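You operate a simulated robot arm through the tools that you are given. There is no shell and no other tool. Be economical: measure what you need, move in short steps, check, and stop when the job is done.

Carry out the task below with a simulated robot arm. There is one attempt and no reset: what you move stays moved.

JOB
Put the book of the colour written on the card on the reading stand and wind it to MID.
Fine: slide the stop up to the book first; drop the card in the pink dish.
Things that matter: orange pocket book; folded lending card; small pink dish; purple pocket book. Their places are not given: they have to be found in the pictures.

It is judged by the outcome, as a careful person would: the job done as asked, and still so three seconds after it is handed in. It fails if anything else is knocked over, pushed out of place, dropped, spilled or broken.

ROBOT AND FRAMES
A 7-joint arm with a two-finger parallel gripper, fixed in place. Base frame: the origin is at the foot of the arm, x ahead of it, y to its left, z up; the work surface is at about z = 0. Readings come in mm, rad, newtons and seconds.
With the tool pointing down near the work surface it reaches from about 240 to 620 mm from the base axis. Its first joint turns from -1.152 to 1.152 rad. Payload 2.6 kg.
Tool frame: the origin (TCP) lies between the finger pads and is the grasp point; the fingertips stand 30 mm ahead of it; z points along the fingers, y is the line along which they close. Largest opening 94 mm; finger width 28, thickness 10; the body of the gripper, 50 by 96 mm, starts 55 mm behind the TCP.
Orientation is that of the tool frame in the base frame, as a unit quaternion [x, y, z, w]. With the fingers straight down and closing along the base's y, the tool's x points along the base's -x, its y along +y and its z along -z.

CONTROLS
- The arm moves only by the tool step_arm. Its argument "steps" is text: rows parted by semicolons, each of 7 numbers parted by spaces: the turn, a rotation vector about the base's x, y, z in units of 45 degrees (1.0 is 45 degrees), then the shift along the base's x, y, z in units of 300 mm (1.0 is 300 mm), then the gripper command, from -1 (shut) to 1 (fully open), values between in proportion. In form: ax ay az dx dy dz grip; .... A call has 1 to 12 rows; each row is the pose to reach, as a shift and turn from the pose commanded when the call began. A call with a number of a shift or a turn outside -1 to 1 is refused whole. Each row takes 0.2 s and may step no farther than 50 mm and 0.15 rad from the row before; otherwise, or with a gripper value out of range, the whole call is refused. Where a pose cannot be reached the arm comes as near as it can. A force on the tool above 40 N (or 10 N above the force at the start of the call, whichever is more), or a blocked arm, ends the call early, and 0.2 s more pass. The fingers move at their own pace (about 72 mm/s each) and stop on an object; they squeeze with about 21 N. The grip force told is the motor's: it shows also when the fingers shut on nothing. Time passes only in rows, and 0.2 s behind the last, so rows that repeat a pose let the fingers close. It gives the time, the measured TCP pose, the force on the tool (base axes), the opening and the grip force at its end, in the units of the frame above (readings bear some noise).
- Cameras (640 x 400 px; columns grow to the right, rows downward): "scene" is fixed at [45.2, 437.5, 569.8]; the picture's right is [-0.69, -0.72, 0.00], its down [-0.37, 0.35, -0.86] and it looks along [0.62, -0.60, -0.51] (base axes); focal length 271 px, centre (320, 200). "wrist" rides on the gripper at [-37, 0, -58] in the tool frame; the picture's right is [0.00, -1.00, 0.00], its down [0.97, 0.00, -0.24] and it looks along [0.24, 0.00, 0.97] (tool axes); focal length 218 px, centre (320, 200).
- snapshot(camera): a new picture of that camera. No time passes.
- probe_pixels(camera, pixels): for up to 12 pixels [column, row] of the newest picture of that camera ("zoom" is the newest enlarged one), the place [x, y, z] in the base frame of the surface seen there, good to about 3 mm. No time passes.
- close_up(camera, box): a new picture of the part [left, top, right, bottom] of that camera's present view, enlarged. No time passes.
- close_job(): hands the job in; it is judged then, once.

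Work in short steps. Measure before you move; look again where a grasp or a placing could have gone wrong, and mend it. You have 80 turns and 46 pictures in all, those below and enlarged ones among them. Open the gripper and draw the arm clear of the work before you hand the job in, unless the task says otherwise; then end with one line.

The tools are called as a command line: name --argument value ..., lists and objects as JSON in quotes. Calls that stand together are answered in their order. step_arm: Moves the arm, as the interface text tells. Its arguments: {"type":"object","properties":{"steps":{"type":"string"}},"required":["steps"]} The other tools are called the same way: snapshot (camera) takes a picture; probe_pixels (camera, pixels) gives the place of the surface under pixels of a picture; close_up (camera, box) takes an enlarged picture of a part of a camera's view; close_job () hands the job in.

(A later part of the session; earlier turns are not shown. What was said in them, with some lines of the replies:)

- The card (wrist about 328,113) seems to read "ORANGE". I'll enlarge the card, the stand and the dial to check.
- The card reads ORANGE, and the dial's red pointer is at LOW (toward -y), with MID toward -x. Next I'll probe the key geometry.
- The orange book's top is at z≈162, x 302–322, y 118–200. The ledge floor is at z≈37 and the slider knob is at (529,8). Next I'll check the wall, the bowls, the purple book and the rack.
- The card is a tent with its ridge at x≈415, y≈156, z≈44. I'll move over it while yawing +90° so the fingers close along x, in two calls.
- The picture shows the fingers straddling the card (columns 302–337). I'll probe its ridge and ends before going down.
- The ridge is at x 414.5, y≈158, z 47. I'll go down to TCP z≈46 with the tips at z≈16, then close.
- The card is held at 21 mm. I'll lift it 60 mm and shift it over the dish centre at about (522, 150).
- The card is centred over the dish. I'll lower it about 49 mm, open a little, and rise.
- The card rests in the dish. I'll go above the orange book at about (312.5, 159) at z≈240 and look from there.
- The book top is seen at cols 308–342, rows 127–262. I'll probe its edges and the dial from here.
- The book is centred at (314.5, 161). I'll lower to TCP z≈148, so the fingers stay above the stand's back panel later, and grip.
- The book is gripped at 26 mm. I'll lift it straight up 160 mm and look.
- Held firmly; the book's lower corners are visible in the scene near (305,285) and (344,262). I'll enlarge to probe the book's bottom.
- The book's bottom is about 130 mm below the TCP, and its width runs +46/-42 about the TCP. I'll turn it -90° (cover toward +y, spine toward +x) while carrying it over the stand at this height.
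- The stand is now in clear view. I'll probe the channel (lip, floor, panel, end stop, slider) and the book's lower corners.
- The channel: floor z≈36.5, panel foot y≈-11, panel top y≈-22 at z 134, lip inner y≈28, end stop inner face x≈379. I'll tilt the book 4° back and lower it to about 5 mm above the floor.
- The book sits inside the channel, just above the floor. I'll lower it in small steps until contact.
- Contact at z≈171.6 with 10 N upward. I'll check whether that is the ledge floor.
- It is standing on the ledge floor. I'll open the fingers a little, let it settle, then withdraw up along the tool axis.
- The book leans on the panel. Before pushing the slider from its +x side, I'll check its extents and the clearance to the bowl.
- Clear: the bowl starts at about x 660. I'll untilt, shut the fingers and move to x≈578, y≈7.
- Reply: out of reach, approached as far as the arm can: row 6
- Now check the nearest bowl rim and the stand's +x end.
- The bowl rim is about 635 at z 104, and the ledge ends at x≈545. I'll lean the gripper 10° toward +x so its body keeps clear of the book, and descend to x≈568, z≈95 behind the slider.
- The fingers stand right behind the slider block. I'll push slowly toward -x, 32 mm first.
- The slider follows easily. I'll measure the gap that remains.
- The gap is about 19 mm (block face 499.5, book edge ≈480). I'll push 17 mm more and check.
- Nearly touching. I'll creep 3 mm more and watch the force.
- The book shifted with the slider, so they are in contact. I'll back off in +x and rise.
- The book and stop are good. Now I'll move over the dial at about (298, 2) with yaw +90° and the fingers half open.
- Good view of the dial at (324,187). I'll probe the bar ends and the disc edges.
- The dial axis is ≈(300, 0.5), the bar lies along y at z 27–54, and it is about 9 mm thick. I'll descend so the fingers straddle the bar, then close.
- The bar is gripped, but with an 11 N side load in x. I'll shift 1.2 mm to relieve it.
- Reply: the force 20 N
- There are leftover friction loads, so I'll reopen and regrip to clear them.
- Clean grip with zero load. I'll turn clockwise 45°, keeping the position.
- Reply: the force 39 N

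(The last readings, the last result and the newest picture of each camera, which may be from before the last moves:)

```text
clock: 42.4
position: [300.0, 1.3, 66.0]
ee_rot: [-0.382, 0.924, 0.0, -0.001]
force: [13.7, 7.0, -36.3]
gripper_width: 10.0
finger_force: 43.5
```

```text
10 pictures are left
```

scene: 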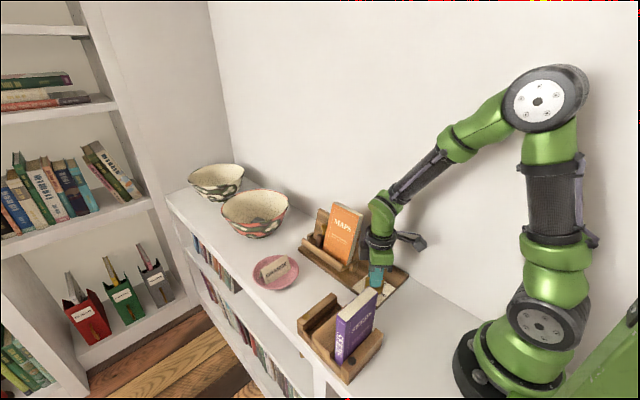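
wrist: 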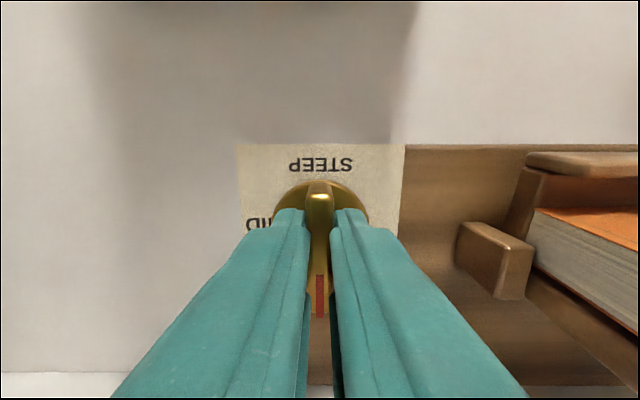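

The dial turned 45°, but a vertical friction load built up. I'll reopen, regrip to clear it, then turn the rest.

step_arm --steps "0 0 0 0 0 0 -0.6; 0 0 0 0 0 0 -0.6; 0 0 0 0 0 0 -0.6; 0 0 0 0 0 0 -0.8; 0 0 0 0 0 0 -1; 0 0 0 0 0 0 -1; 0 0 0 0 0 0 -1"

close_up --camera "wrist" --box '[220, 120, 420, 320]'

```text
clock: 44.0
position: [301.3, 0.5, 64.0]
ee_rot: [-0.382, 0.924, 0.0, 0.0]
force: [-3.8, 0.6, 7.9]
gripper_width: 9.9
finger_force: 44.0
```

```text
2.00 times, centred on (320, 220) of wrist
```

zoom: 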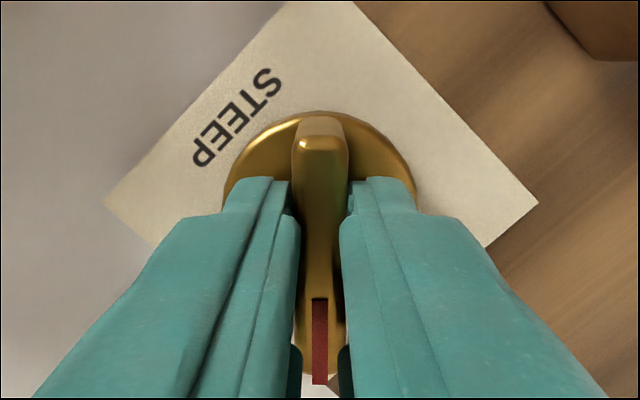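

The dial follows the fingers. I'll turn the remaining 45°.

step_arm --steps "0 0 -0.1 0 0 0 -1; 0 0 -0.2 0 0 0 -1; 0 0 -0.3 0 0 0 -1; 0 0 -0.4 0 0 0 -1; 0 0 -0.5 0 0 0 -1; 0 0 -0.6 0 0 0 -1; 0 0 -0.7 0 0 0 -1; 0 0 -0.8 0 0 0 -1; 0 0 -0.9 0 0 0 -1; 0 0 -1 0 0 0 -1; 0 0 -1 0 0 0 -1"

```text
clock: 46.4
position: [301.3, -0.3, 65.2]
ee_rot: [0.002, 1.0, -0.001, 0.0]
force: [-2.0, -22.2, 2.4]
gripper_width: 9.7
finger_force: 43.3
```

Turned the full 90°. I'll open gently, rise, and look.

step_arm --steps "0 0 0 0 0 0 -0.6; 0 0 0 0 0 0 -0.4; 0 0 0 0 0 0 -0.4; 0 0 0 0 0 0.1 -0.4; 0 0 0 0 0 0.23 -0.4; 0 0 0 0 0 0.38 -0.4; 0 0 0 0 0 0.53 -0.4; 0 0 0 0 0 0.53 -0.4"

snapshot --camera "wrist"

close_up --camera "scene" --box '[240, 180, 430, 390]'

```text
clock: 48.2
position: [301.0, -0.5, 224.4]
ee_rot: [0.001, 1.0, 0.001, 0.0]
force: [0.9, -0.4, 0.5]
gripper_width: 28.2
finger_force: 0.0
```

```text
8 pictures are left
```

wrist: 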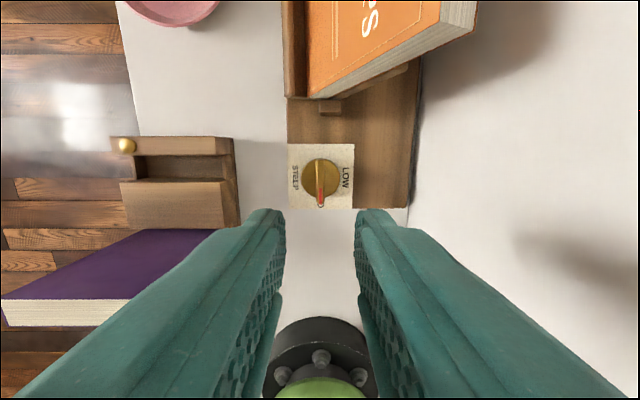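

```text
1.90 times, centred on (335, 285) of scene
```

zoom: 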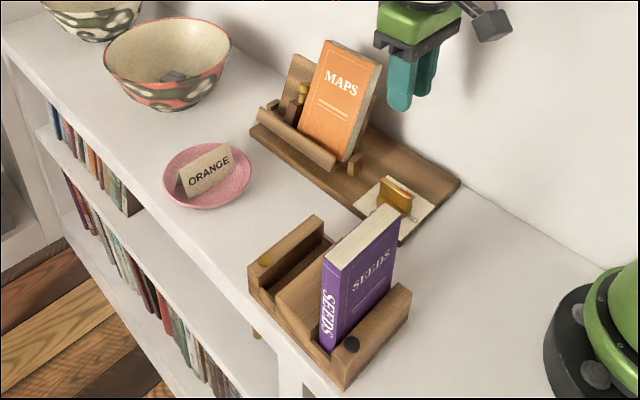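

The pointer is now at MID and the panel leans back further. I'll take close looks at the dial and at the book and stop.

close_up --camera "wrist" --box '[275, 130, 365, 220]'

close_up --camera "scene" --box '[310, 195, 390, 275]'

```text
4.44 times, centred on (320, 175) of wrist
```

zoom: 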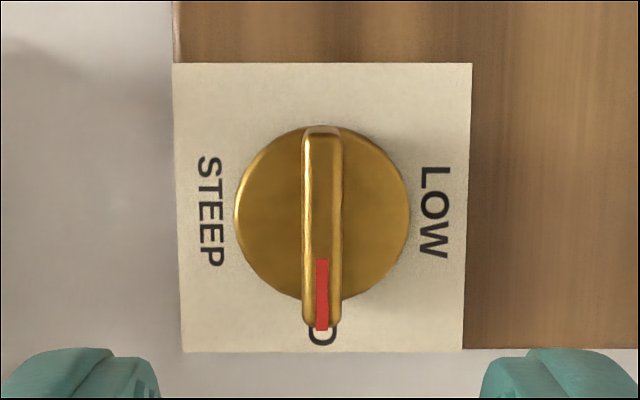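

```text
5.00 times, centred on (350, 235) of scene
```

zoom: 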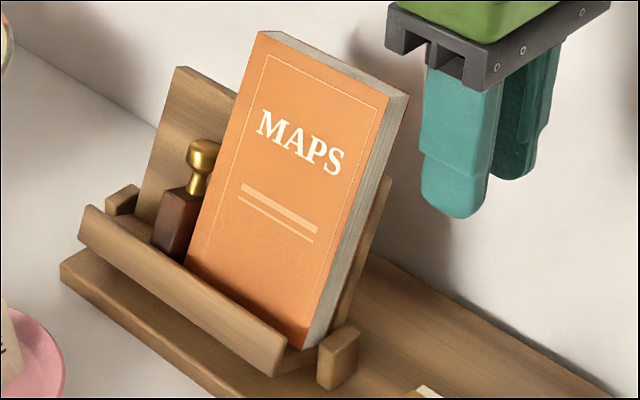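

The dial is on MID, the book rests on the stand against the stop, and the card is in the dish. I'll open the gripper and draw the arm up and clear.

step_arm --steps "0 0 0 0 0.05 0.12 0; 0 0 0 0 0.1 0.24 0.5; 0 0 0 0 0.2 0.36 1; 0 0 0 0 0.3 0.48 1; 0 0 0 0 0.3 0.5 1; 0 0 0 0 0.3 0.5 1; 0 0 0 0 0.3 0.5 1"

snapshot --camera "scene"

```text
clock: 49.8
position: [301.9, 90.3, 375.0]
ee_rot: [0.0, 1.0, 0.0, 0.001]
force: [0.1, 0.6, 0.1]
gripper_width: 94.0
finger_force: 0.0
```

```text
4 pictures are left
```

scene: 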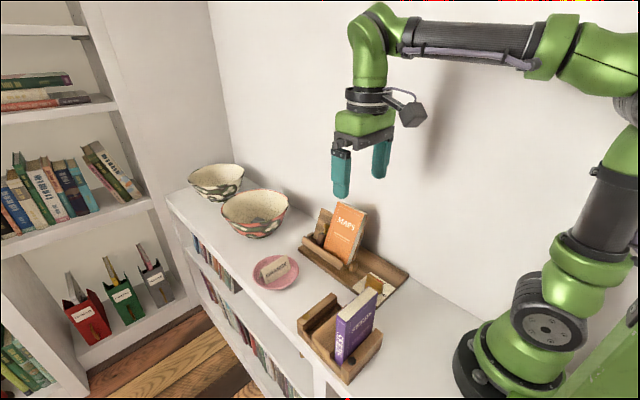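

All is stable and the arm is clear, so I'm handing the job in.

close_job

```text
The job is handed in.
```

The orange book, the colour written on the card, is on the reading stand with the stop slid up against it, the stand is wound to MID, and the card is in the pink dish.
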